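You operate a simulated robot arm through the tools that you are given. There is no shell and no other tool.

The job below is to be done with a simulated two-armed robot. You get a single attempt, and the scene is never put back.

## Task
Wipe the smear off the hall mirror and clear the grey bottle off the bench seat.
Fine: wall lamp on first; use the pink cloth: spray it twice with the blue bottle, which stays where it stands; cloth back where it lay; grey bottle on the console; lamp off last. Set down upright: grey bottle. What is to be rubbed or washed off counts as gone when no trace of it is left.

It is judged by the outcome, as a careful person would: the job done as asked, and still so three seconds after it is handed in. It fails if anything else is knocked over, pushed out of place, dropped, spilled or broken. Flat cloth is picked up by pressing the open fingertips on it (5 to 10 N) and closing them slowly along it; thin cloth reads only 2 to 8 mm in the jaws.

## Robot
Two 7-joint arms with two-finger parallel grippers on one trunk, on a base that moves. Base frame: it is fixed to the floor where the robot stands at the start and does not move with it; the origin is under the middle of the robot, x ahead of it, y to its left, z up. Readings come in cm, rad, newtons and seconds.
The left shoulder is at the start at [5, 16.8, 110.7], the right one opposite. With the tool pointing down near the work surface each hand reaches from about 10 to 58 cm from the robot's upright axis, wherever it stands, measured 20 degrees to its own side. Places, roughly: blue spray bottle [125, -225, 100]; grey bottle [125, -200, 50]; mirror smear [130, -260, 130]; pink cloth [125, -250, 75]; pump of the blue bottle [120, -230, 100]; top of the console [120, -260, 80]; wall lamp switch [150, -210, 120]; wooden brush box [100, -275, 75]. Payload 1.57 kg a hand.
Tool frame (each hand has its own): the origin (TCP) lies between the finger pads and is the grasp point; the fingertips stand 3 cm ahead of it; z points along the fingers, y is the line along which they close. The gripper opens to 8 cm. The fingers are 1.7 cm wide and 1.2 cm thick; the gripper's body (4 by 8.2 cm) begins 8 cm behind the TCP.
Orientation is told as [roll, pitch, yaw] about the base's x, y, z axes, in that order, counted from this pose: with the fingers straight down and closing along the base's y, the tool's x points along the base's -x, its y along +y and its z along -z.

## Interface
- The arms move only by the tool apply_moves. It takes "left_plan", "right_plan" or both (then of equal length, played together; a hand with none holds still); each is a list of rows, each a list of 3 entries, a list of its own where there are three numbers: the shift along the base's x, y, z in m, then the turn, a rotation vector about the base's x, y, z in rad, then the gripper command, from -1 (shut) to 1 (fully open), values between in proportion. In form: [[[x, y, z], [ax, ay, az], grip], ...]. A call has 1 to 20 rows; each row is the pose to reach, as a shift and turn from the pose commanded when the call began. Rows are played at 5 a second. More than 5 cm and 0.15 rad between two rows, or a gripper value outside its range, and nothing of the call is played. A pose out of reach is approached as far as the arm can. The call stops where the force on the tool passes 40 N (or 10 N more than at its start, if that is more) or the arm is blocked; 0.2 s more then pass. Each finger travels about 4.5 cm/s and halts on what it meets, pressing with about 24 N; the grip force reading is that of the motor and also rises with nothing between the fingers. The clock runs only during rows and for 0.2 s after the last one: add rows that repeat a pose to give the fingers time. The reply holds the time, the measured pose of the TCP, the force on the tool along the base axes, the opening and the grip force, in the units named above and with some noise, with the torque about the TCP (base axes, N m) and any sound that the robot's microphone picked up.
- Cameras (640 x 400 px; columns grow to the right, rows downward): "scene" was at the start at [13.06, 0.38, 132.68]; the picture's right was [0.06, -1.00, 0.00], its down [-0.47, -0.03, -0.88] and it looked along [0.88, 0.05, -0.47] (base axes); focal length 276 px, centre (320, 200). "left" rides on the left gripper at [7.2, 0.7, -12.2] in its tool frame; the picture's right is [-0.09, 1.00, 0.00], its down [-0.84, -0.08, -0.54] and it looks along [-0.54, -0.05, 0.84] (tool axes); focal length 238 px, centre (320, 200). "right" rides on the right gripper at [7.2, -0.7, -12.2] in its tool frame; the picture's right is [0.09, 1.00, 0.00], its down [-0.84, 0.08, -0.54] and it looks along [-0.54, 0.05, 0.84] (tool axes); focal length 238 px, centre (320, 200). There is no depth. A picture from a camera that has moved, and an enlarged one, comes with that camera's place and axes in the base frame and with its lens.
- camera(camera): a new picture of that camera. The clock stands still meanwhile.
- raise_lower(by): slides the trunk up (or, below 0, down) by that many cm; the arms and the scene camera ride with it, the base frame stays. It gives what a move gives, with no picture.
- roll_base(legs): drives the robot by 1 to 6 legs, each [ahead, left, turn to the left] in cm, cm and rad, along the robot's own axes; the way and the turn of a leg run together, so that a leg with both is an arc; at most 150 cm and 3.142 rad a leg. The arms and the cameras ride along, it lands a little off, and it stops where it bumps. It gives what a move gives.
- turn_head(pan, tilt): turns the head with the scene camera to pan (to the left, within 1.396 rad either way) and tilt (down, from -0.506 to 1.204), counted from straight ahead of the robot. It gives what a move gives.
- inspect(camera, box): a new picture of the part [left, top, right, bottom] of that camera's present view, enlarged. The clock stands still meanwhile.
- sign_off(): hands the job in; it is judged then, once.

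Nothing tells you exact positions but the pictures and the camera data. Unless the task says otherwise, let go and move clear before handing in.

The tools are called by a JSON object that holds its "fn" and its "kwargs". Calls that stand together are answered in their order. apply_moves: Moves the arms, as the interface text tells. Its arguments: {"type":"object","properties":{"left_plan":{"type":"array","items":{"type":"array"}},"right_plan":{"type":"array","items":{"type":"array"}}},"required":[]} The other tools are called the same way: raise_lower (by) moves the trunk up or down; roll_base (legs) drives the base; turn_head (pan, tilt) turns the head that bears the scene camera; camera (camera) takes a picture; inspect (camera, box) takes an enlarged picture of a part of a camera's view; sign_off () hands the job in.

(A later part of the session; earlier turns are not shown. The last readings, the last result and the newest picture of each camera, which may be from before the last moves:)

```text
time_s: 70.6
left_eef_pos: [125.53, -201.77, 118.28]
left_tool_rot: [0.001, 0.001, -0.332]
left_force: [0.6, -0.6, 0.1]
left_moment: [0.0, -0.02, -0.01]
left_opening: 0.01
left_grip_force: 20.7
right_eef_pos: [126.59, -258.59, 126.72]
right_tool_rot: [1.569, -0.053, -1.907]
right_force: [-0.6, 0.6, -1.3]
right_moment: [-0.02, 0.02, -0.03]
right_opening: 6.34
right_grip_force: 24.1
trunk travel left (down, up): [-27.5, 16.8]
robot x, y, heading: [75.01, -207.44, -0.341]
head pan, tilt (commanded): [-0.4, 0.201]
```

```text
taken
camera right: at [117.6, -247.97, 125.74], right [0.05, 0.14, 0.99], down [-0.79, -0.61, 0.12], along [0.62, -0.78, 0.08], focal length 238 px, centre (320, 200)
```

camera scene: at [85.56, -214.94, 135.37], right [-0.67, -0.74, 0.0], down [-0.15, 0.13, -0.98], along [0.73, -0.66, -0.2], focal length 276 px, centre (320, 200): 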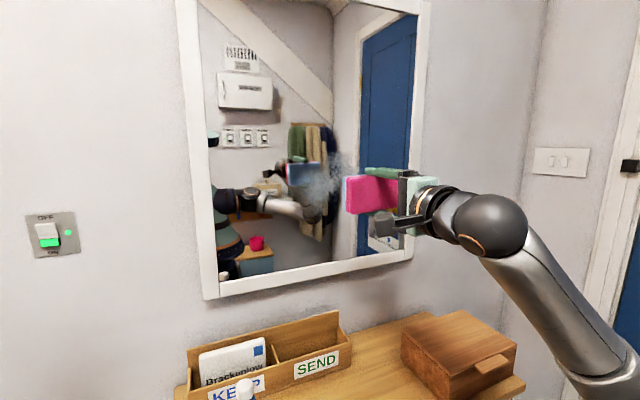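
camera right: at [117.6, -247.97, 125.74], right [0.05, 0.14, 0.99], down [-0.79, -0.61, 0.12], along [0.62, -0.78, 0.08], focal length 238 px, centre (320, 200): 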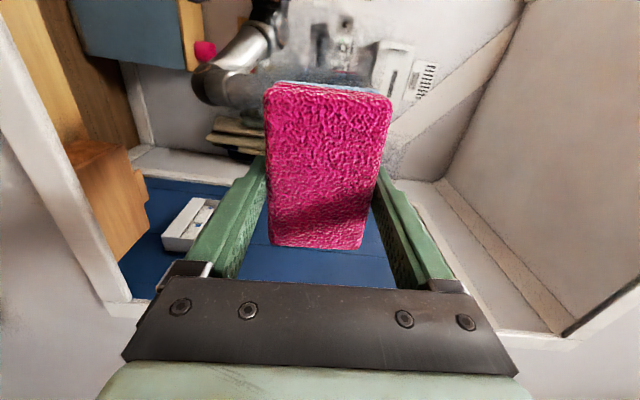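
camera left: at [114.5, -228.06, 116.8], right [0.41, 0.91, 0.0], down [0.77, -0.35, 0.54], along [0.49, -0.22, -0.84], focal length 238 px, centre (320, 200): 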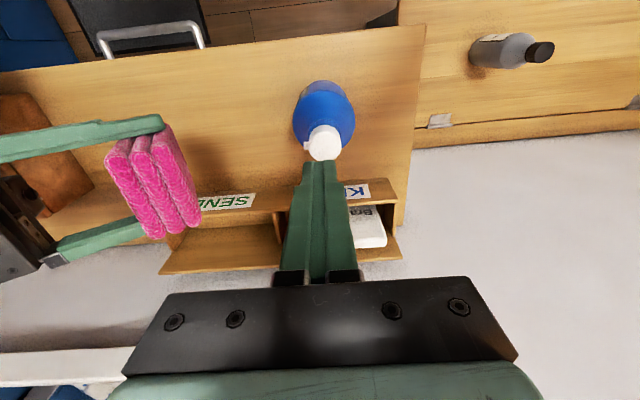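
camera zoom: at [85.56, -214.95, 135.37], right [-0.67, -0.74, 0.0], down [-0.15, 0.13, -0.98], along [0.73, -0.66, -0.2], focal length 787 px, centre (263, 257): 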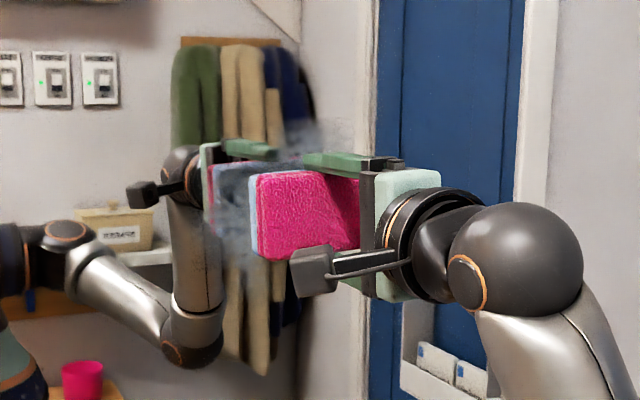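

Still a few cm from the glass. Creeping forward in small steps, watching the force.

{"fn": "apply_moves", "kwargs": {"right_plan": [[[0.0047, -0.0017, 0], [0, 0, 0], 0.2], [[0.0094, -0.0033, 0], [0, 0, 0], 0.2], [[0.0142, -0.005, 0], [0, 0, 0], 0.2], [[0.0189, -0.0066, 0], [0, 0, 0], 0.2]]}}

{"fn": "inspect", "kwargs": {"camera": "scene", "box": [240, 110, 440, 250]}}

```text
time_s: 71.6
left_eef_pos: [125.58, -201.71, 118.36]
left_tool_rot: [-0.001, -0.001, -0.333]
left_force: [-1.1, 0.0, -0.4]
left_moment: [0.0, -0.06, -0.02]
left_opening: 0.02
left_grip_force: 21.4
right_eef_pos: [128.59, -259.13, 126.92]
right_tool_rot: [1.572, -0.052, -1.904]
right_force: [0.7, 0.8, -0.6]
right_moment: [-0.03, 0.01, 0.02]
right_opening: 6.37
right_grip_force: 23.9
trunk travel left (down, up): [-27.5, 16.8]
robot x, y, heading: [74.8, -207.57, -0.338]
head pan, tilt (commanded): [-0.4, 0.201]
```

```text
2.86 times, centred on (340, 180) of scene
camera zoom: at [85.58, -214.94, 135.37], right [-0.67, -0.74, 0.0], down [-0.15, 0.13, -0.98], along [0.73, -0.66, -0.2], focal length 787 px, centre (263, 257)
```

zoom: 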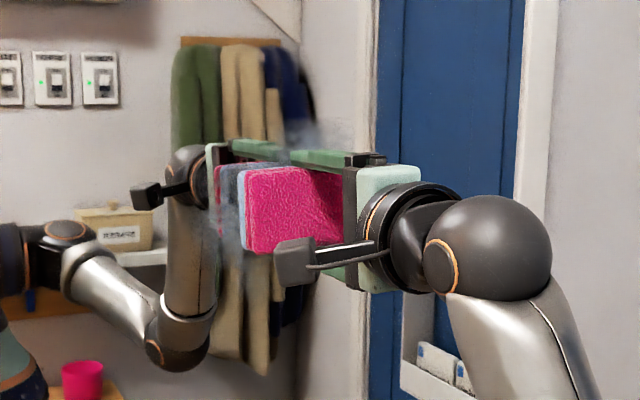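

Nearly at the glass, no contact yet. Continuing with 3 mm steps.

{"fn": "apply_moves", "kwargs": {"right_plan": [[[0.0028, -0.001, 0], [0, 0, 0], 0.2], [[0.0057, -0.002, 0], [0, 0, 0], 0.2], [[0.0085, -0.003, 0], [0, 0, 0], 0.2]]}}

```text
time_s: 72.4
left_eef_pos: [125.64, -201.86, 118.43]
left_tool_rot: [0.0, 0.0, -0.333]
left_force: [0.9, -1.2, -0.8]
left_moment: [-0.03, 0.01, -0.02]
left_opening: 0.01
left_grip_force: 21.1
right_eef_pos: [129.43, -259.59, 127.01]
right_tool_rot: [1.573, -0.052, -1.909]
right_force: [-0.6, 0.5, -1.1]
right_moment: [-0.03, 0.03, 0.07]
right_opening: 6.35
right_grip_force: 24.3
trunk travel left (down, up): [-27.5, 16.8]
robot x, y, heading: [75.01, -207.26, -0.333]
head pan, tilt (commanded): [-0.4, 0.201]
```

{"fn": "apply_moves", "kwargs": {"right_plan": [[[0.0028, -0.001, 0], [0, 0, 0], 0.2], [[0.0057, -0.002, 0], [0, 0, 0], 0.2]]}}

{"fn": "inspect", "kwargs": {"camera": "scene", "box": [270, 130, 370, 210]}}

```text
time_s: 73.0
left_eef_pos: [125.24, -201.63, 118.52]
left_tool_rot: [-0.001, -0.004, -0.334]
left_force: [0.4, -0.6, 0.1]
left_moment: [0.02, -0.02, 0.01]
left_opening: 0.01
left_grip_force: 21.0
right_eef_pos: [129.63, -259.5, 127.11]
right_tool_rot: [1.57, -0.051, -1.904]
right_force: [-30.1, 17.2, -14.6]
right_moment: [0.42, 0.24, -0.04]
right_opening: 6.39
right_grip_force: 24.1
trunk travel left (down, up): [-27.5, 16.8]
robot x, y, heading: [75.13, -206.88, -0.335]
head pan, tilt (commanded): [-0.4, 0.201]
```

```text
5.00 times, centred on (320, 170) of scene
camera zoom: at [85.14, -214.79, 135.39], right [-0.67, -0.74, 0.0], down [-0.14, 0.13, -0.98], along [0.73, -0.66, -0.2], focal length 1378 px, centre (320, 350)
```

zoom: 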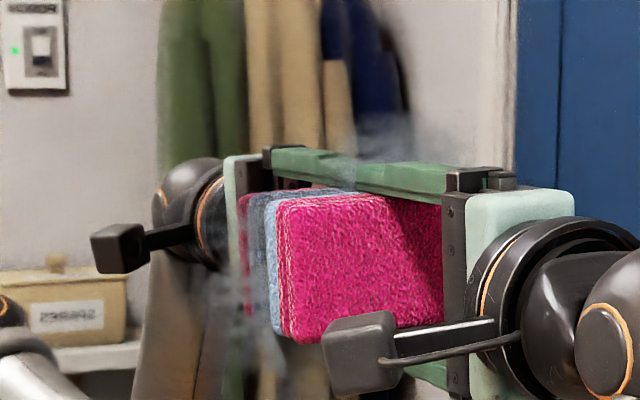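

Contact: the glass stops the pad at ~35 N with 6 mm overshoot, which is more than needed. I'll back off ~4.5 mm to a light pressure and make the first sideways strokes across the smear.

{"fn": "apply_moves", "kwargs": {"right_plan": [[[-0.0042, 0.0015, 0], [0, 0, 0], 0.2], [[0.0024, 0.0204, 0], [0, 0, 0], 0.2], [[0.009, 0.0393, 0], [0, 0, 0], 0.2], [[0.0146, 0.0553, 0], [0, 0, 0], 0.2], [[0.0146, 0.0553, 0], [0, 0, 0], 0.2]]}}

{"fn": "inspect", "kwargs": {"camera": "scene", "box": [240, 110, 440, 250]}}

```text
time_s: 74.2
left_eef_pos: [125.52, -201.75, 118.28]
left_tool_rot: [0.001, 0.002, -0.335]
left_force: [0.1, 1.0, -0.8]
left_moment: [0.03, 0.0, 0.0]
left_opening: 0.0
left_grip_force: 21.4
right_eef_pos: [131.37, -254.24, 126.9]
right_tool_rot: [1.571, -0.051, -1.906]
right_force: [0.7, 1.0, 0.6]
right_moment: [0.0, 0.03, -0.02]
right_opening: 6.32
right_grip_force: 23.9
trunk travel left (down, up): [-27.5, 16.8]
robot x, y, heading: [75.07, -206.97, -0.334]
head pan, tilt (commanded): [-0.4, 0.201]
```

```text
2.86 times, centred on (340, 180) of scene
camera zoom: at [85.56, -214.96, 135.37], right [-0.67, -0.74, 0.0], down [-0.15, 0.13, -0.98], along [0.73, -0.66, -0.2], focal length 787 px, centre (263, 257)
```

zoom: 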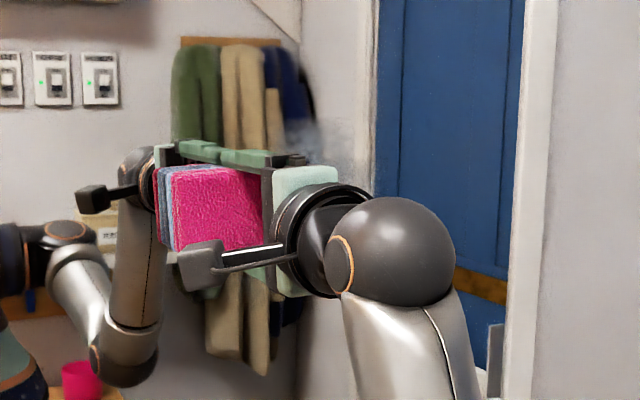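

Contact was lost while moving left (the backoff was slightly too much). I'll press in again here in ~1.5 mm steps.

{"fn": "apply_moves", "kwargs": {"right_plan": [[[0.0014, -0.0005, 0], [0, 0, 0], 0.2], [[0.0028, -0.001, 0], [0, 0, 0], 0.2]]}}

```text
time_s: 74.8
left_eef_pos: [125.45, -201.71, 118.42]
left_tool_rot: [0.0, -0.003, -0.334]
left_force: [0.0, -0.1, 1.0]
left_moment: [0.02, 0.01, -0.01]
left_opening: 0.01
left_grip_force: 21.5
right_eef_pos: [131.43, -254.29, 127.05]
right_tool_rot: [1.57, -0.052, -1.907]
right_force: [-20.3, 8.1, -10.3]
right_moment: [0.02, 0.23, 0.13]
right_opening: 6.34
right_grip_force: 24.3
trunk travel left (down, up): [-27.5, 16.8]
robot x, y, heading: [75.15, -207.22, -0.333]
head pan, tilt (commanded): [-0.4, 0.201]
```

The contact stiffness is ~7 N/mm, so I'll ease back 1.5 mm (≈12 N) and sweep right across the smear at this height.

{"fn": "apply_moves", "kwargs": {"right_plan": [[[-0.0014, 0.0005, 0], [0, 0, 0], 0.2], [[-0.008, -0.0184, 0], [0, 0, 0], 0.2], [[-0.0146, -0.0372, 0], [0, 0, 0], 0.2], [[-0.0212, -0.0561, 0], [0, 0, 0], 0.2], [[-0.0278, -0.075, 0], [0, 0, 0], 0.2], [[-0.0345, -0.0939, 0], [0, 0, 0], 0.2], [[-0.0411, -0.1127, 0], [0, 0, 0], 0.2]]}}

{"fn": "inspect", "kwargs": {"camera": "scene", "box": [240, 110, 440, 250]}}

```text
time_s: 76.4
left_eef_pos: [125.66, -201.7, 118.35]
left_tool_rot: [0.0, 0.0, -0.332]
left_force: [-0.3, -1.1, -0.3]
left_moment: [0.01, -0.03, -0.02]
left_opening: 0.01
left_grip_force: 21.1
right_eef_pos: [127.68, -265.56, 126.93]
right_tool_rot: [1.572, -0.05, -1.908]
right_force: [-3.4, 2.8, 0.0]
right_moment: [0.01, -0.07, -0.08]
right_opening: 6.32
right_grip_force: 24.1
trunk travel left (down, up): [-27.5, 16.8]
robot x, y, heading: [74.95, -206.93, -0.335]
head pan, tilt (commanded): [-0.4, 0.201]
```

```text
2.86 times, centred on (340, 180) of scene
camera zoom: at [85.5, -214.92, 135.37], right [-0.67, -0.74, 0.0], down [-0.15, 0.13, -0.98], along [0.73, -0.66, -0.2], focal length 787 px, centre (263, 257)
```

zoom: 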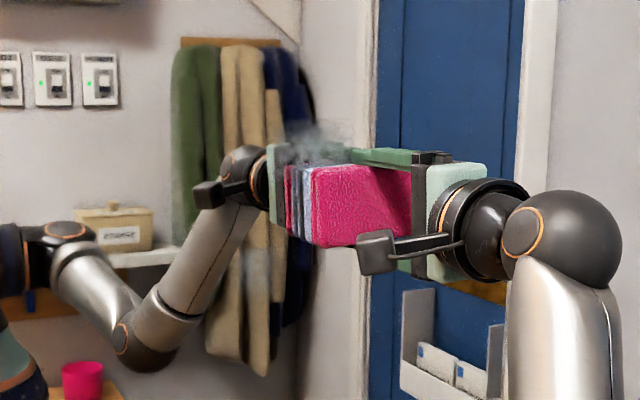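

The middle band is clean; residue remains above and a bit below. Next: sweep along the lower band at z≈121.5 going left.

{"fn": "apply_moves", "kwargs": {"right_plan": [[[0.0009, -0.0003, -0.02], [0, 0, 0], 0.2], [[0.0009, -0.0003, -0.04], [0, 0, 0], 0.2], [[0.0009, -0.0003, -0.055], [0, 0, 0], 0.2], [[0.0075, 0.0186, -0.055], [0, 0, 0], 0.2], [[0.0142, 0.0374, -0.055], [0, 0, 0], 0.2], [[0.0207, 0.0563, -0.055], [0, 0, 0], 0.2], [[0.0273, 0.0752, -0.055], [0, 0, 0], 0.2], [[0.034, 0.0941, -0.055], [0, 0, 0], 0.2], [[0.0406, 0.1129, -0.055], [0, 0, 0], 0.2], [[0.0472, 0.1318, -0.055], [0, 0, 0], 0.2]]}}

{"fn": "inspect", "kwargs": {"camera": "scene", "box": [240, 110, 440, 250]}}

```text
time_s: 78.6
left_eef_pos: [125.24, -201.78, 118.56]
left_tool_rot: [0.0, -0.004, -0.335]
left_force: [0.0, 0.2, 0.4]
left_moment: [0.03, -0.02, -0.02]
left_opening: 0.0
left_grip_force: 22.0
right_eef_pos: [132.15, -252.32, 121.71]
right_tool_rot: [1.574, -0.051, -1.909]
right_force: [-18.0, 0.1, -0.6]
right_moment: [-0.08, 0.41, -0.08]
right_opening: 6.33
right_grip_force: 24.1
trunk travel left (down, up): [-27.5, 16.8]
robot x, y, heading: [75.05, -207.09, -0.335]
head pan, tilt (commanded): [-0.4, 0.201]
```

```text
2.86 times, centred on (340, 180) of scene
camera zoom: at [85.27, -214.94, 135.4], right [-0.67, -0.74, 0.0], down [-0.15, 0.13, -0.98], along [0.73, -0.66, -0.2], focal length 787 px, centre (263, 257)
```

zoom: 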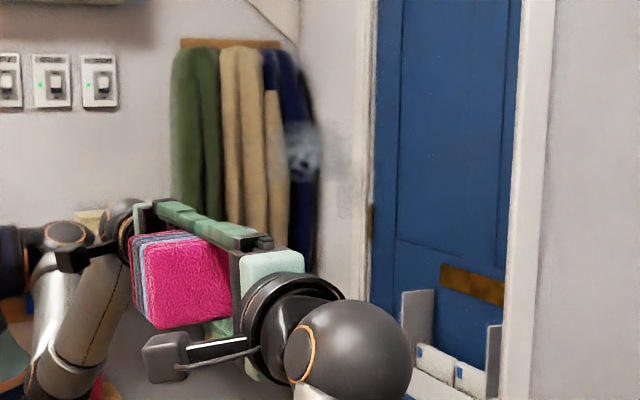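

The lower band is clean; a patch remains around the upper right. Next: go up to z≈132.5 and sweep right.

{"fn": "apply_moves", "kwargs": {"right_plan": [[[0, 0, 0.03], [0, 0, 0], 0.2], [[0, 0, 0.06], [0, 0, 0], 0.2], [[0, 0, 0.09], [0, 0, 0], 0.2], [[0, 0, 0.11], [0, 0, 0], 0.2], [[-0.0066, -0.0189, 0.11], [0, 0, 0], 0.2], [[-0.0132, -0.0377, 0.11], [0, 0, 0], 0.2], [[-0.0198, -0.0566, 0.11], [0, 0, 0], 0.2], [[-0.0264, -0.0755, 0.11], [0, 0, 0], 0.2], [[-0.0331, -0.0944, 0.11], [0, 0, 0], 0.2], [[-0.0397, -0.1132, 0.11], [0, 0, 0], 0.2], [[-0.0463, -0.1321, 0.11], [0, 0, 0], 0.2], [[-0.0529, -0.151, 0.11], [0, 0, 0], 0.2]]}}

{"fn": "inspect", "kwargs": {"camera": "scene", "box": [240, 90, 440, 230]}}

```text
time_s: 79.0
left_eef_pos: [125.42, -201.66, 118.34]
left_tool_rot: [-0.001, -0.002, -0.335]
left_force: [-0.2, -0.7, 1.1]
left_moment: [0.05, 0.01, 0.01]
left_opening: 0.0
left_grip_force: 20.9
right_eef_pos: [132.13, -252.21, 121.91]
right_tool_rot: [1.553, -0.051, -1.907]
right_force: [-15.3, 4.5, -3.1]
right_moment: [-0.15, -0.48, 0.1]
right_opening: 6.32
right_grip_force: 23.9
trunk travel left (down, up): [-27.5, 16.8]
robot x, y, heading: [74.58, -207.19, -0.341]
head pan, tilt (commanded): [-0.4, 0.201]
stopped in row 1 (right hand): the force on the tool passed its limit at 68 N (the readings are from after the stop); the commanded pose is now the measured one
```

```text
2.86 times, centred on (340, 160) of scene
camera zoom: at [85.27, -214.85, 135.39], right [-0.67, -0.74, 0.0], down [-0.15, 0.13, -0.98], along [0.73, -0.66, -0.2], focal length 787 px, centre (263, 314)
```

zoom: 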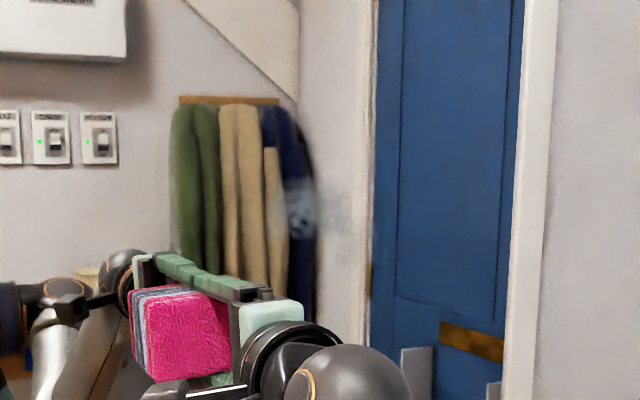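

The fast upward drag on the glass tripped the force limit; nothing fell. I'll lift off the glass 1 cm, move up, straighten, and come back into contact at the upper band.

{"fn": "apply_moves", "kwargs": {"right_plan": [[[-0.0094, 0.0033, 0], [0, 0, 0], 0.2], [[-0.0094, 0.0033, 0.04], [-0.006, -0.017, 0], 0.2], [[-0.0094, 0.0033, 0.08], [-0.006, -0.017, 0], 0.2], [[-0.0183, -0.0222, 0.098], [-0.006, -0.017, 0], 0.2], [[-0.0117, -0.0245, 0.098], [-0.006, -0.017, 0], 0.2], [[-0.0089, -0.0255, 0.098], [-0.006, -0.017, 0], 0.2], [[-0.0089, -0.0255, 0.098], [-0.006, -0.017, 0], 0.2]]}}

{"fn": "camera", "kwargs": {"camera": "right"}}

```text
time_s: 80.5
left_eef_pos: [125.45, -201.81, 118.34]
left_tool_rot: [0.001, -0.002, -0.333]
left_force: [0.0, 0.1, -0.1]
left_moment: [-0.02, -0.02, 0.02]
left_opening: 0.0
left_grip_force: 21.4
right_eef_pos: [131.31, -254.77, 131.54]
right_tool_rot: [1.568, -0.051, -1.905]
right_force: [-6.1, 5.1, -2.4]
right_moment: [0.05, 0.07, -0.18]
right_opening: 6.36
right_grip_force: 24.2
trunk travel left (down, up): [-27.5, 16.8]
robot x, y, heading: [75.11, -207.18, -0.34]
head pan, tilt (commanded): [-0.4, 0.201]
```

```text
taken
camera right: at [122.26, -244.14, 130.55], right [0.05, 0.13, 0.99], down [-0.79, -0.61, 0.12], along [0.62, -0.78, 0.07], focal length 238 px, centre (320, 200)
```

right: 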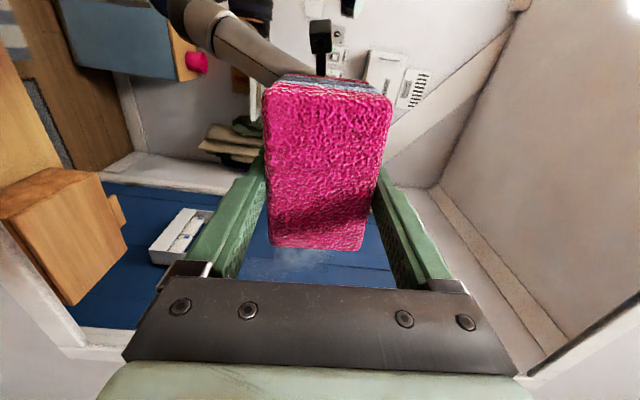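

Light contact (≈8 N) at the upper band. Sweeping right slowly.

{"fn": "apply_moves", "kwargs": {"right_plan": [[[-0.0049, -0.0142, 0], [0, 0, 0], 0.2], [[-0.0098, -0.0284, 0], [0, 0, 0], 0.2], [[-0.0147, -0.0426, 0], [0, 0, 0], 0.2], [[-0.0195, -0.0567, 0], [0, 0, 0], 0.2], [[-0.0244, -0.0709, 0], [0, 0, 0], 0.2], [[-0.0293, -0.0851, 0], [0, 0, 0], 0.2], [[-0.0342, -0.0993, 0], [0, 0, 0], 0.2], [[-0.0391, -0.1135, 0], [0, 0, 0], 0.2], [[-0.044, -0.1277, 0], [0, 0, 0], 0.2], [[-0.0489, -0.1419, 0], [0, 0, 0], 0.2], [[-0.0489, -0.1419, 0], [0, 0, 0], 0.2]]}}

{"fn": "inspect", "kwargs": {"camera": "scene", "box": [240, 90, 440, 230]}}

```text
time_s: 83.0
left_eef_pos: [125.42, -201.61, 118.37]
left_tool_rot: [-0.001, -0.002, -0.335]
left_force: [-0.3, 0.1, -0.6]
left_moment: [-0.03, 0.0, 0.02]
left_opening: 0.0
left_grip_force: 21.6
right_eef_pos: [126.54, -268.98, 131.6]
right_tool_rot: [1.567, -0.05, -1.907]
right_force: [-10.0, 7.2, -0.6]
right_moment: [0.0, -0.1, 0.21]
right_opening: 6.33
right_grip_force: 24.2
trunk travel left (down, up): [-27.5, 16.8]
robot x, y, heading: [74.86, -207.31, -0.337]
head pan, tilt (commanded): [-0.4, 0.201]
```

```text
2.86 times, centred on (340, 160) of scene
camera zoom: at [85.35, -214.83, 135.39], right [-0.67, -0.74, 0.0], down [-0.15, 0.13, -0.98], along [0.73, -0.66, -0.2], focal length 787 px, centre (263, 314)
```

zoom: 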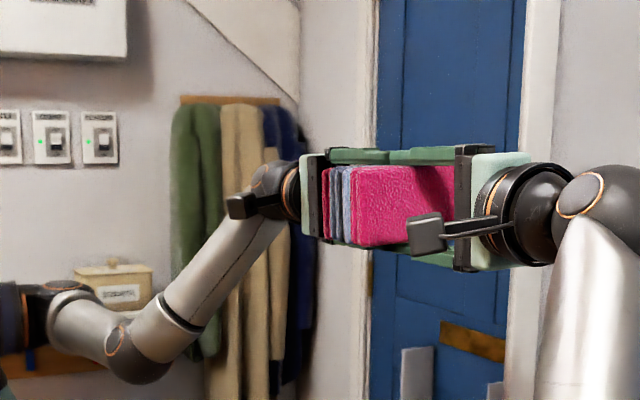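

The upper band looks clean. I'll do one more overlapping pass higher up (z≈134.5) going back left to catch faint traces.

{"fn": "apply_moves", "kwargs": {"right_plan": [[[0, 0, 0.008], [0, 0, 0], 0.2], [[0, 0, 0.016], [0, 0, 0], 0.2], [[0, 0, 0.024], [0, 0, 0], 0.2], [[0, 0, 0.03], [0, 0, 0], 0.2], [[0.0049, 0.0142, 0.03], [0, 0, 0], 0.2], [[0.0098, 0.0284, 0.03], [0, 0, 0], 0.2], [[0.0147, 0.0426, 0.03], [0, 0, 0], 0.2], [[0.0195, 0.0567, 0.03], [0, 0, 0], 0.2], [[0.0244, 0.0709, 0.03], [0, 0, 0], 0.2], [[0.0293, 0.0851, 0.03], [0, 0, 0], 0.2], [[0.0342, 0.0993, 0.03], [0, 0, 0], 0.2], [[0.0391, 0.1135, 0.03], [0, 0, 0], 0.2], [[0.044, 0.1277, 0.03], [0, 0, 0], 0.2], [[0.0489, 0.1419, 0.03], [0, 0, 0], 0.2]]}}

{"fn": "inspect", "kwargs": {"camera": "scene", "box": [240, 90, 440, 230]}}

```text
time_s: 86.0
left_eef_pos: [125.37, -201.79, 118.41]
left_tool_rot: [0.0, -0.003, -0.334]
left_force: [-0.7, -0.3, 0.1]
left_moment: [0.02, 0.05, 0.01]
left_opening: 0.0
left_grip_force: 21.4
right_eef_pos: [131.25, -254.94, 134.68]
right_tool_rot: [1.571, -0.048, -1.907]
right_force: [-16.7, 0.2, -0.4]
right_moment: [-0.09, 0.12, 0.2]
right_opening: 6.36
right_grip_force: 24.0
trunk travel left (down, up): [-27.5, 16.8]
robot x, y, heading: [74.81, -207.42, -0.334]
head pan, tilt (commanded): [-0.4, 0.201]
```

```text
2.86 times, centred on (340, 160) of scene
camera zoom: at [85.21, -214.95, 135.4], right [-0.67, -0.74, 0.0], down [-0.14, 0.13, -0.98], along [0.73, -0.66, -0.2], focal length 787 px, centre (263, 314)
```

zoom: 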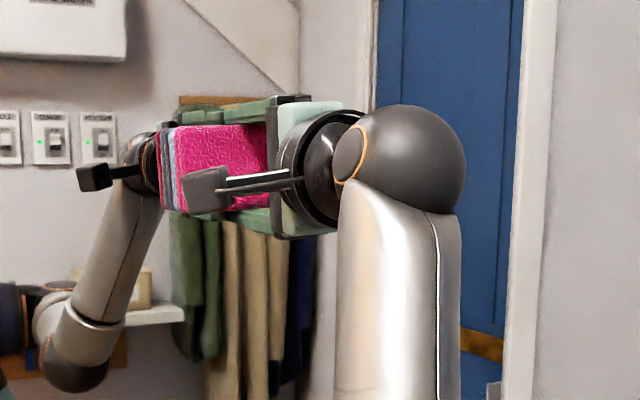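

Now I'll back off from the mirror and move the hand aside to inspect the whole area.

{"fn": "apply_moves", "kwargs": {"right_plan": [[[-0.0189, 0.0066, 0], [0, 0, 0], 0.2], [[-0.0566, 0.0198, 0], [0, 0, 0], 0.2], [[-0.0944, 0.0331, 0], [0, 0, 0], 0.2], [[-0.1132, 0.0397, -0.03], [0, 0, 0], 0.2], [[-0.1172, 0.0253, -0.07], [0, 0, 0], 0.2], [[-0.1238, 0.0064, -0.11], [0, 0, 0], 0.2], [[-0.1304, -0.0125, -0.15], [0, 0, 0], 0.2], [[-0.1304, -0.0125, -0.15], [0, 0, 0], 0.2]]}}

{"fn": "camera", "kwargs": {"camera": "scene"}}

{"fn": "inspect", "kwargs": {"camera": "scene", "box": [260, 110, 420, 230]}}

```text
time_s: 87.8
left_eef_pos: [125.63, -201.75, 118.37]
left_tool_rot: [0.002, 0.0, -0.333]
left_force: [-0.2, 0.2, 0.9]
left_moment: [-0.01, 0.01, -0.01]
left_opening: 0.0
left_grip_force: 21.5
right_eef_pos: [118.41, -255.92, 119.44]
right_tool_rot: [1.568, -0.051, -1.907]
right_force: [0.0, -0.1, -1.0]
right_moment: [-0.04, -0.03, 0.01]
right_opening: 6.34
right_grip_force: 24.1
trunk travel left (down, up): [-27.5, 16.8]
robot x, y, heading: [75.03, -206.99, -0.336]
head pan, tilt (commanded): [-0.4, 0.201]
```

```text
taken
camera scene: at [85.54, -214.93, 135.37], right [-0.67, -0.74, 0.0], down [-0.15, 0.13, -0.98], along [0.73, -0.66, -0.2], focal length 276 px, centre (320, 200)
```

scene: 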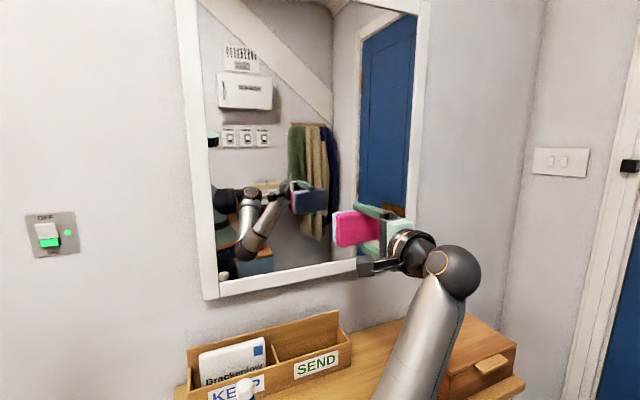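

```text
3.33 times, centred on (340, 170) of scene
camera zoom: at [85.54, -214.93, 135.37], right [-0.67, -0.74, 0.0], down [-0.15, 0.13, -0.98], along [0.73, -0.66, -0.2], focal length 918 px, centre (253, 300)
```

zoom: 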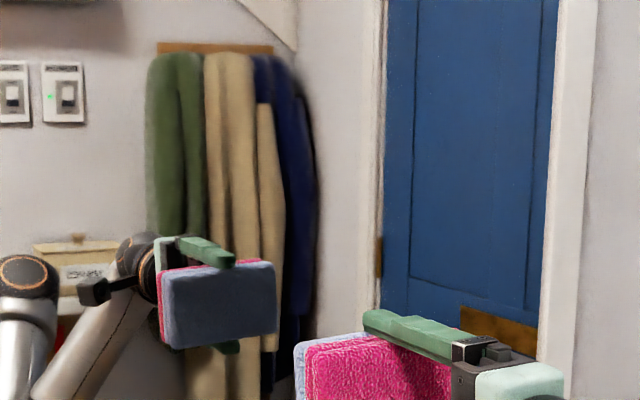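

The area looks clear; I'll zoom harder for faint traces, including the part just above the hand's reflection.

{"fn": "inspect", "kwargs": {"camera": "scene", "box": [285, 120, 365, 180]}}

{"fn": "inspect", "kwargs": {"camera": "scene", "box": [270, 165, 370, 265]}}

{"fn": "camera", "kwargs": {"camera": "right"}}

```text
6.67 times, centred on (325, 150) of scene
camera zoom: at [85.54, -214.93, 135.37], right [-0.67, -0.74, 0.0], down [-0.15, 0.13, -0.98], along [0.73, -0.66, -0.2], focal length 1837 px, centre (287, 533)
```

zoom: 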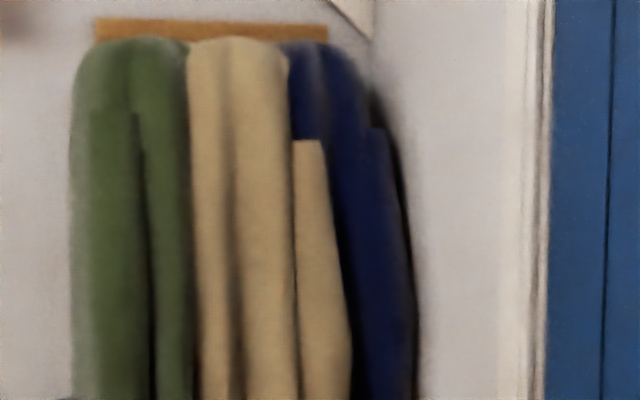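

```text
4.00 times, centred on (320, 215) of scene
camera zoom: at [85.54, -214.93, 135.37], right [-0.67, -0.74, 0.0], down [-0.15, 0.13, -0.98], along [0.73, -0.66, -0.2], focal length 1102 px, centre (320, 140)
```

zoom: 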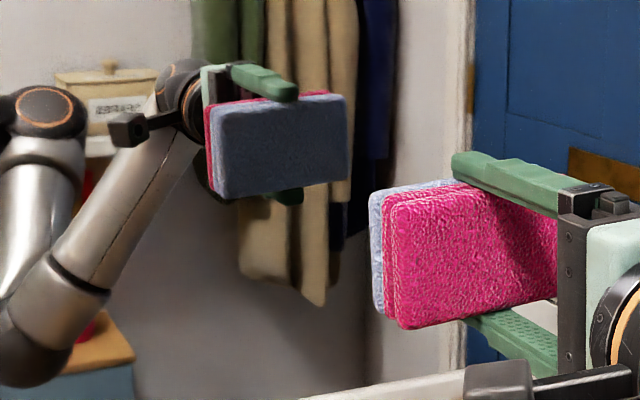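

```text
taken
camera right: at [109.44, -245.36, 118.47], right [0.05, 0.13, 0.99], down [-0.78, -0.61, 0.12], along [0.62, -0.78, 0.07], focal length 238 px, centre (320, 200)
```

right: 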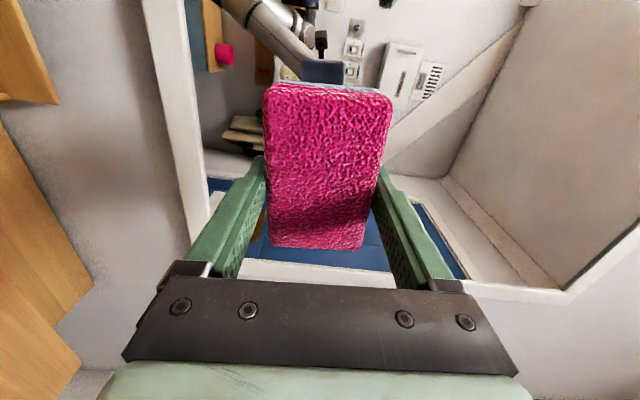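

The mirror looks spotless. Now I'll turn the right hand back to pointing down, above the cloth's original spot.

{"fn": "apply_moves", "kwargs": {"right_plan": [[[-0.0039, 0.0055, 0.0], [0.0472, 0.1348, 0], 0.2], [[-0.0077, 0.011, 0.0], [0.0944, 0.2695, 0], 0.2], [[-0.0116, 0.0165, 0.0], [0.1416, 0.4043, 0], 0.2], [[-0.0155, 0.022, 0.0], [0.1888, 0.5391, 0], 0.2], [[-0.0193, 0.0275, 0.0], [0.236, 0.6738, 0], 0.2], [[-0.0232, 0.0331, 0.0], [0.2833, 0.8086, 0], 0.2], [[-0.027, 0.0386, -0.01], [0.3305, 0.9433, 0], 0.2], [[-0.0309, 0.0441, -0.02], [0.3777, 1.0781, 0], 0.2], [[-0.0348, 0.0496, -0.03], [0.4249, 1.2129, 0], 0.2], [[-0.0386, 0.0551, -0.04], [0.4721, 1.3476, 0], 0.2], [[-0.0425, 0.0606, -0.05], [0.5193, 1.4824, 0], 0.2], [[-0.0425, 0.0606, -0.05], [0.5193, 1.4824, 0], 0.2]]}}

{"fn": "turn_head", "kwargs": {"pan": -0.3, "tilt": 0.6}}

{"fn": "camera", "kwargs": {"camera": "scene"}}

{"fn": "camera", "kwargs": {"camera": "right"}}

```text
time_s: 90.3
left_eef_pos: [125.63, -201.83, 118.43]
left_tool_rot: [0.0, 0.0, -0.333]
left_force: [-0.6, -1.0, -0.7]
left_moment: [0.0, -0.02, 0.0]
left_opening: 0.01
left_grip_force: 21.6
right_eef_pos: [114.31, -250.2, 114.5]
right_tool_rot: [-0.006, 0.002, -1.857]
right_force: [1.2, 0.7, -1.1]
right_moment: [-0.01, 0.02, 0.02]
right_opening: 6.35
right_grip_force: 23.4
right hand out of reach, approached as far as the arm can: row 6, 7, 8, 9, 10
trunk travel left (down, up): [-27.5, 16.8]
robot x, y, heading: [74.5, -207.35, -0.335]
head pan, tilt (commanded): [-0.4, 0.201]
```

```text
time_s: 91.2
left_eef_pos: [125.64, -201.77, 118.23]
left_tool_rot: [-0.002, -0.001, -0.334]
left_force: [-0.1, 0.3, 0.4]
left_moment: [-0.02, 0.0, 0.0]
left_opening: 0.0
left_grip_force: 21.4
right_eef_pos: [114.15, -250.07, 114.4]
right_tool_rot: [-0.005, 0.002, -1.858]
right_force: [0.3, 0.0, -0.2]
right_moment: [0.01, 0.02, 0.01]
right_opening: 6.35
right_grip_force: 23.8
trunk travel left (down, up): [-27.5, 16.8]
robot x, y, heading: [74.72, -207.14, -0.337]
head pan, tilt (commanded): [-0.3, 0.6]
```

```text
taken
camera scene: at [85.74, -213.94, 131.7], right [-0.59, -0.8, 0.0], down [-0.45, 0.34, -0.83], along [0.66, -0.49, -0.56], focal length 276 px, centre (320, 200)
```

scene: 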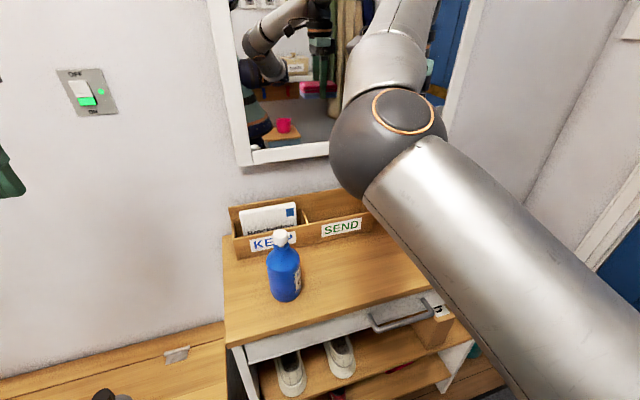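

```text
taken
camera right: at [115.77, -243.13, 126.67], right [0.98, -0.19, 0.0], down [-0.16, -0.83, 0.54], along [-0.11, -0.53, -0.84], focal length 238 px, centre (320, 200)
```

right: 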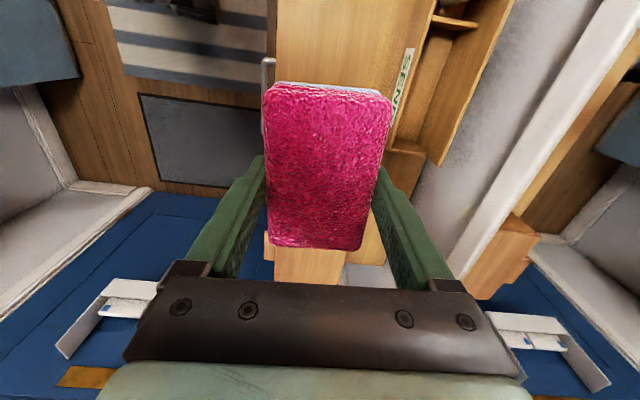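

The hand is back above the cloth's spot (the elbow is higher this time). Lowering partway and checking.

{"fn": "apply_moves", "kwargs": {"right_plan": [[[0, 0.001, -0.03], [0, 0, 0], 0.2], [[0, 0.002, -0.06], [0, 0, 0], 0.2], [[0, 0.002, -0.1], [0, 0, 0], 0.2], [[0, 0.002, -0.14], [0, 0, 0], 0.2], [[0, 0.002, -0.18], [0, 0, 0], 0.2], [[0, 0.002, -0.22], [0, 0, 0], 0.2], [[0, 0.002, -0.22], [0, 0, 0], 0.2]]}}

{"fn": "camera", "kwargs": {"camera": "scene"}}

{"fn": "camera", "kwargs": {"camera": "right"}}

```text
time_s: 92.8
left_eef_pos: [125.63, -201.88, 118.27]
left_tool_rot: [0.0, 0.0, -0.334]
left_force: [0.6, 0.8, 0.1]
left_moment: [0.0, 0.02, -0.01]
left_opening: 0.0
left_grip_force: 21.2
right_eef_pos: [114.33, -249.8, 92.49]
right_tool_rot: [-0.004, 0.002, -1.858]
right_force: [-0.5, 1.1, -0.6]
right_moment: [0.04, 0.02, 0.01]
right_opening: 6.32
right_grip_force: 23.9
right hand out of reach, approached as far as the arm can: row 1
trunk travel left (down, up): [-27.5, 16.8]
robot x, y, heading: [74.95, -206.85, -0.336]
head pan, tilt (commanded): [-0.3, 0.6]
```

```text
taken
camera scene: at [85.73, -213.93, 131.69], right [-0.59, -0.8, 0.0], down [-0.45, 0.34, -0.83], along [0.66, -0.49, -0.56], focal length 276 px, centre (320, 200)
```

scene: 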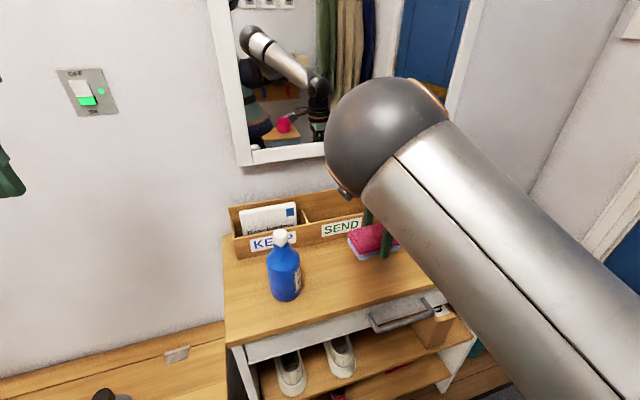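

```text
taken
camera right: at [115.9, -242.83, 104.56], right [0.98, -0.19, 0.0], down [-0.16, -0.83, 0.54], along [-0.11, -0.53, -0.84], focal length 238 px, centre (320, 200)
```

right: 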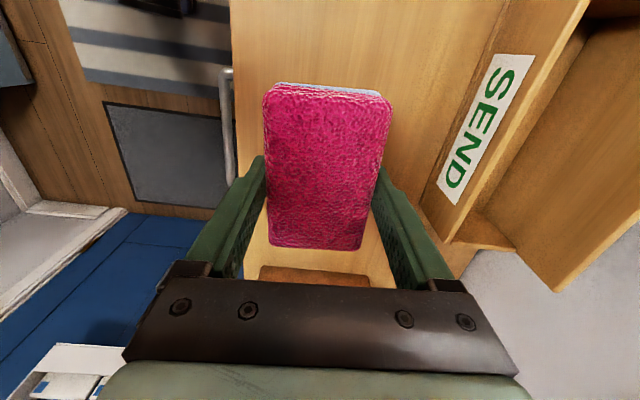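

The pad is over its spot, 7 cm up. Lowering gently to the original grasp height.

{"fn": "apply_moves", "kwargs": {"right_plan": [[[-0.001, 0, -0.03], [0, 0, 0], 0.2], [[-0.001, 0, -0.055], [0, 0, 0], 0.2], [[-0.001, 0, -0.065], [0, 0, 0], 0.2], [[-0.001, 0, -0.07], [0, 0, 0], 0.2], [[-0.001, 0, -0.0725], [0, 0, 0], 0.2]]}}

{"fn": "camera", "kwargs": {"camera": "right"}}

{"fn": "inspect", "kwargs": {"camera": "scene", "box": [220, 180, 420, 320]}}

```text
time_s: 94.0
left_eef_pos: [125.65, -201.77, 118.34]
left_tool_rot: [0.001, 0.001, -0.332]
left_force: [0.2, -0.3, -0.1]
left_moment: [0.04, 0.02, -0.02]
left_opening: 0.02
left_grip_force: 21.1
right_eef_pos: [114.3, -249.85, 85.22]
right_tool_rot: [-0.003, 0.001, -1.856]
right_force: [-1.0, 0.4, -0.5]
right_moment: [-0.02, 0.02, 0.04]
right_opening: 6.34
right_grip_force: 23.8
trunk travel left (down, up): [-27.5, 16.8]
robot x, y, heading: [74.86, -207.19, -0.335]
head pan, tilt (commanded): [-0.3, 0.6]
```

```text
taken
camera right: at [115.79, -242.9, 97.44], right [0.98, -0.19, 0.0], down [-0.16, -0.83, 0.54], along [-0.11, -0.53, -0.84], focal length 238 px, centre (320, 200)
```

right: 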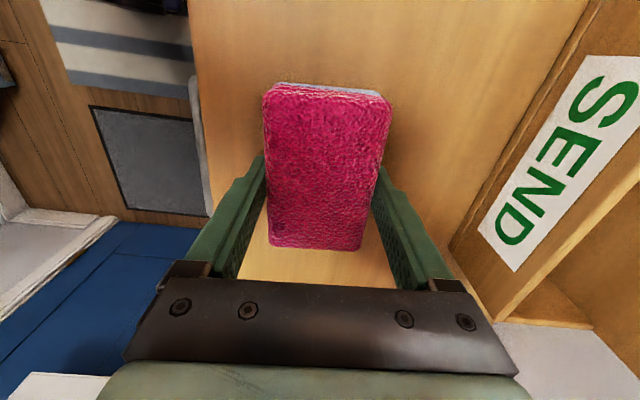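

```text
2.86 times, centred on (320, 250) of scene
camera zoom: at [85.74, -213.94, 131.69], right [-0.59, -0.8, 0.0], down [-0.45, 0.34, -0.83], along [0.66, -0.49, -0.56], focal length 787 px, centre (320, 57)
```

zoom: 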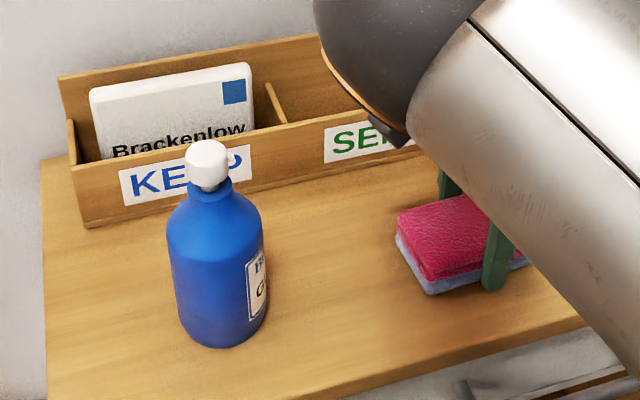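

No contact felt yet; the pad may have been pushed up slightly in the fingers. Lowering millimetre by millimetre until it touches.

{"fn": "apply_moves", "kwargs": {"right_plan": [[[0, 0, -0.0015], [0, 0, 0], 0.2], [[0, 0, -0.003], [0, 0, 0], 0.2]]}}

{"fn": "inspect", "kwargs": {"camera": "scene", "box": [320, 220, 420, 300]}}

```text
time_s: 94.6
left_eef_pos: [125.5, -201.81, 118.47]
left_tool_rot: [0.0, -0.001, -0.333]
left_force: [-0.4, 0.4, -0.3]
left_moment: [0.01, 0.0, -0.03]
left_opening: 0.0
left_grip_force: 21.4
right_eef_pos: [114.23, -249.83, 85.13]
right_tool_rot: [-0.003, 0.002, -1.858]
right_force: [-1.2, 2.1, 8.9]
right_moment: [-0.31, 0.07, -0.07]
right_opening: 6.35
right_grip_force: 24.0
trunk travel left (down, up): [-27.5, 16.8]
robot x, y, heading: [74.65, -207.74, -0.336]
head pan, tilt (commanded): [-0.3, 0.6]
```

```text
5.00 times, centred on (370, 260) of scene
camera zoom: at [85.66, -213.83, 131.72], right [-0.59, -0.8, 0.0], down [-0.45, 0.33, -0.83], along [0.66, -0.49, -0.56], focal length 1378 px, centre (70, -100)
```

zoom: 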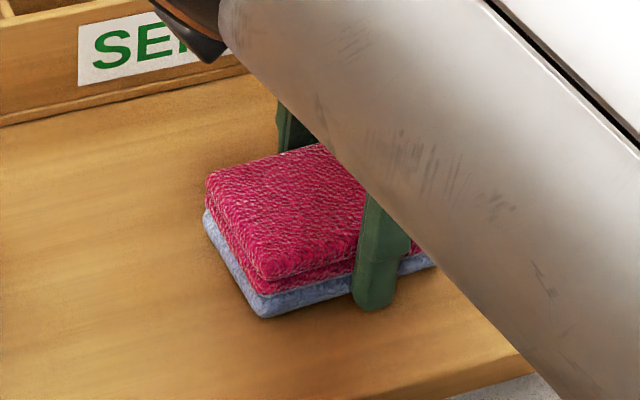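

The pad rests on the console again (9 N). Opening the fingers gently, then checking before lifting away.

{"fn": "apply_moves", "kwargs": {"right_plan": [[[0, 0, 0.001], [0, 0, 0], 0.5], [[0, 0, 0.001], [0, 0, 0], 0.62], [[0, 0, 0.001], [0, 0, 0], 0.72], [[0, 0, 0.001], [0, 0, 0], 0.85], [[0, 0, 0.001], [0, 0, 0], 1], [[0, 0, 0.001], [0, 0, 0], 1]]}}

{"fn": "camera", "kwargs": {"camera": "right"}}

```text
time_s: 96.0
left_eef_pos: [125.57, -201.82, 118.22]
left_tool_rot: [-0.001, 0.0, -0.335]
left_force: [0.1, 0.0, 0.0]
left_moment: [0.0, 0.02, 0.02]
left_opening: 0.03
left_grip_force: 21.6
right_eef_pos: [114.21, -249.96, 85.11]
right_tool_rot: [-0.003, 0.0, -1.857]
right_force: [0.1, 0.2, -0.6]
right_moment: [0.0, 0.02, -0.01]
right_opening: 8.0
right_grip_force: 0.0
trunk travel left (down, up): [-27.5, 16.8]
robot x, y, heading: [74.92, -207.21, -0.333]
head pan, tilt (commanded): [-0.3, 0.6]
```

```text
taken
camera right: at [115.77, -242.95, 97.27], right [0.98, -0.19, 0.0], down [-0.16, -0.83, 0.54], along [-0.11, -0.53, -0.84], focal length 238 px, centre (320, 200)
```

right: 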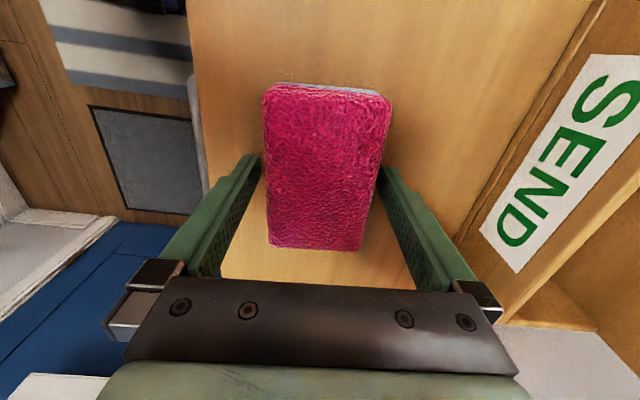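

Released; the pad stays put. Raising the right hand straight up, then back toward me and turning it to its neutral yaw.

{"fn": "apply_moves", "kwargs": {"right_plan": [[[0, 0, 0.02], [0, 0, 0], 1], [[0, 0, 0.05], [0, 0, 0], 1], [[0, 0, 0.09], [0, 0, 0], 1], [[-0.02, 0.007, 0.13], [0, 0, 0], 1], [[-0.05, 0.017, 0.17], [0, 0, 0], 1], [[-0.08, 0.028, 0.21], [0, 0, 0.13], 1], [[-0.1, 0.035, 0.24], [0, 0, 0.26], 1], [[-0.12, 0.042, 0.26], [0, 0, 0.4], 1], [[-0.13, 0.046, 0.28], [0, 0, 0.54], 1], [[-0.14, 0.049, 0.3], [0, 0, 0.68], 1], [[-0.14, 0.049, 0.3], [0, 0, 0.82], 1], [[-0.14, 0.049, 0.3], [0, 0, 0.96], 1], [[-0.14, 0.049, 0.3], [0, 0, 1.1], 1], [[-0.14, 0.049, 0.3], [0, 0, 1.24], 1], [[-0.14, 0.049, 0.3], [0, 0, 1.38], 1], [[-0.14, 0.049, 0.3], [0, 0, 1.52], 1], [[-0.14, 0.049, 0.3], [0, 0, 1.52], 1]]}}

{"fn": "turn_head", "kwargs": {"pan": -0.3, "tilt": 0.7}}

{"fn": "camera", "kwargs": {"camera": "scene"}}

{"fn": "inspect", "kwargs": {"camera": "scene", "box": [220, 130, 420, 270]}}

```text
refused: row 5 steps farther than a row can; nothing moved
```

```text
time_s: 96.7
left_eef_pos: [125.65, -201.8, 118.38]
left_tool_rot: [0.0, 0.001, -0.332]
left_force: [0.0, 0.1, 0.0]
left_moment: [0.0, -0.02, -0.02]
left_opening: 0.0
left_grip_force: 21.3
right_eef_pos: [114.16, -249.84, 85.2]
right_tool_rot: [-0.004, 0.001, -1.856]
right_force: [0.2, -0.9, 0.7]
right_moment: [0.0, 0.02, -0.02]
right_opening: 7.99
right_grip_force: 0.0
trunk travel left (down, up): [-27.5, 16.8]
robot x, y, heading: [74.81, -207.08, -0.337]
head pan, tilt (commanded): [-0.3, 0.7]
```

```text
taken
camera scene: at [85.46, -213.73, 130.83], right [-0.59, -0.8, 0.0], down [-0.52, 0.38, -0.77], along [0.62, -0.45, -0.64], focal length 276 px, centre (320, 200)
```

scene: 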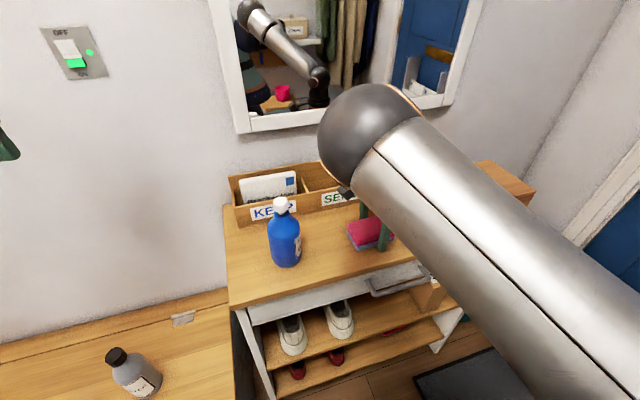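

```text
2.86 times, centred on (320, 200) of scene
camera zoom: at [85.46, -213.73, 130.83], right [-0.59, -0.8, 0.0], down [-0.52, 0.38, -0.77], along [0.62, -0.45, -0.64], focal length 787 px, centre (320, 200)
```

zoom: 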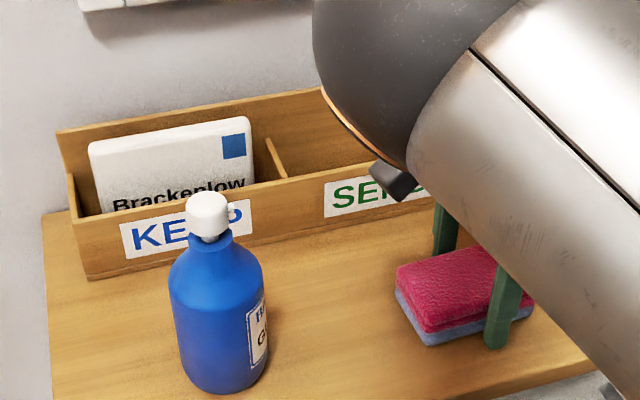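

One step was too long, so nothing moved. Replaying with smaller steps.

{"fn": "apply_moves", "kwargs": {"right_plan": [[[0, 0, 0.02], [0, 0, 0], 1], [[0, 0, 0.05], [0, 0, 0], 1], [[0, 0, 0.085], [0, 0, 0], 1], [[-0.015, 0.005, 0.12], [0, 0, 0], 1], [[-0.035, 0.012, 0.155], [0, 0, 0], 1], [[-0.055, 0.019, 0.19], [0, 0, 0.13], 1], [[-0.075, 0.026, 0.22], [0, 0, 0.26], 1], [[-0.095, 0.033, 0.25], [0, 0, 0.4], 1], [[-0.115, 0.04, 0.27], [0, 0, 0.54], 1], [[-0.13, 0.045, 0.29], [0, 0, 0.68], 1], [[-0.14, 0.049, 0.3], [0, 0, 0.82], 1], [[-0.14, 0.049, 0.3], [0, 0, 0.96], 1], [[-0.14, 0.049, 0.3], [0, 0, 1.1], 1], [[-0.14, 0.049, 0.3], [0, 0, 1.24], 1], [[-0.14, 0.049, 0.3], [0, 0, 1.38], 1], [[-0.14, 0.049, 0.3], [0, 0, 1.52], 1], [[-0.14, 0.049, 0.3], [0, 0, 1.52], 1]]}}

{"fn": "camera", "kwargs": {"camera": "scene"}}

{"fn": "inspect", "kwargs": {"camera": "scene", "box": [220, 130, 420, 270]}}

```text
time_s: 100.3
left_eef_pos: [125.66, -201.81, 118.34]
left_tool_rot: [0.001, 0.002, -0.333]
left_force: [0.0, -0.1, 0.1]
left_moment: [0.01, 0.02, 0.02]
left_opening: 0.02
left_grip_force: 21.5
right_eef_pos: [100.03, -245.91, 113.76]
right_tool_rot: [0.049, 0.036, -0.348]
right_force: [0.2, 1.1, 0.7]
right_moment: [0.0, 0.03, -0.02]
right_opening: 8.01
right_grip_force: 0.1
right hand out of reach, approached as far as the arm can: row 9, 10, 11, 12, 13, 14, 15, 16, 17
trunk travel left (down, up): [-27.5, 16.8]
robot x, y, heading: [74.71, -207.54, -0.336]
head pan, tilt (commanded): [-0.3, 0.7]
```

```text
taken
camera scene: at [84.4, -215.42, 131.78], right [-0.76, -0.65, 0.0], down [-0.36, 0.42, -0.83], along [0.54, -0.63, -0.56], focal length 276 px, centre (320, 200)
```

scene: 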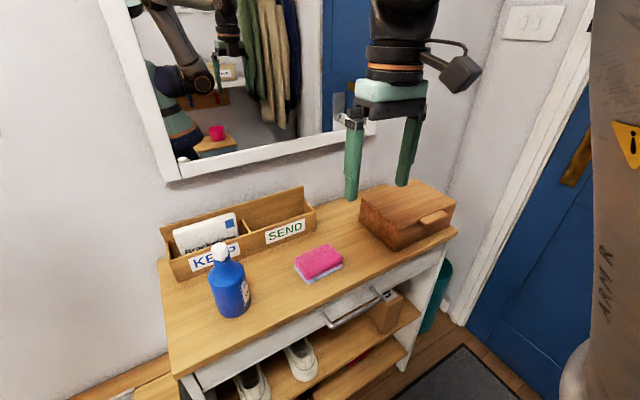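

```text
2.86 times, centred on (320, 200) of scene
camera zoom: at [84.4, -215.42, 131.78], right [-0.76, -0.65, 0.0], down [-0.36, 0.42, -0.83], along [0.54, -0.63, -0.56], focal length 787 px, centre (320, 200)
```

zoom: 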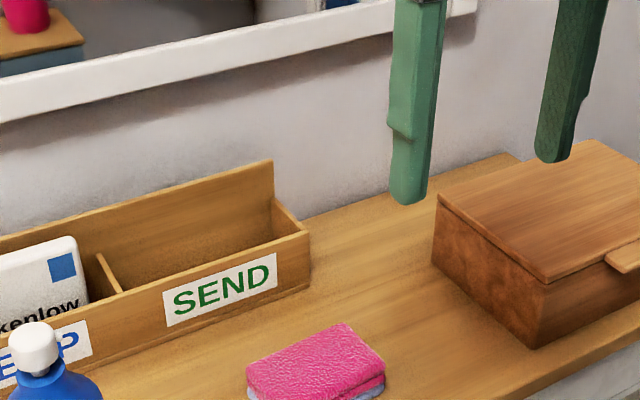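

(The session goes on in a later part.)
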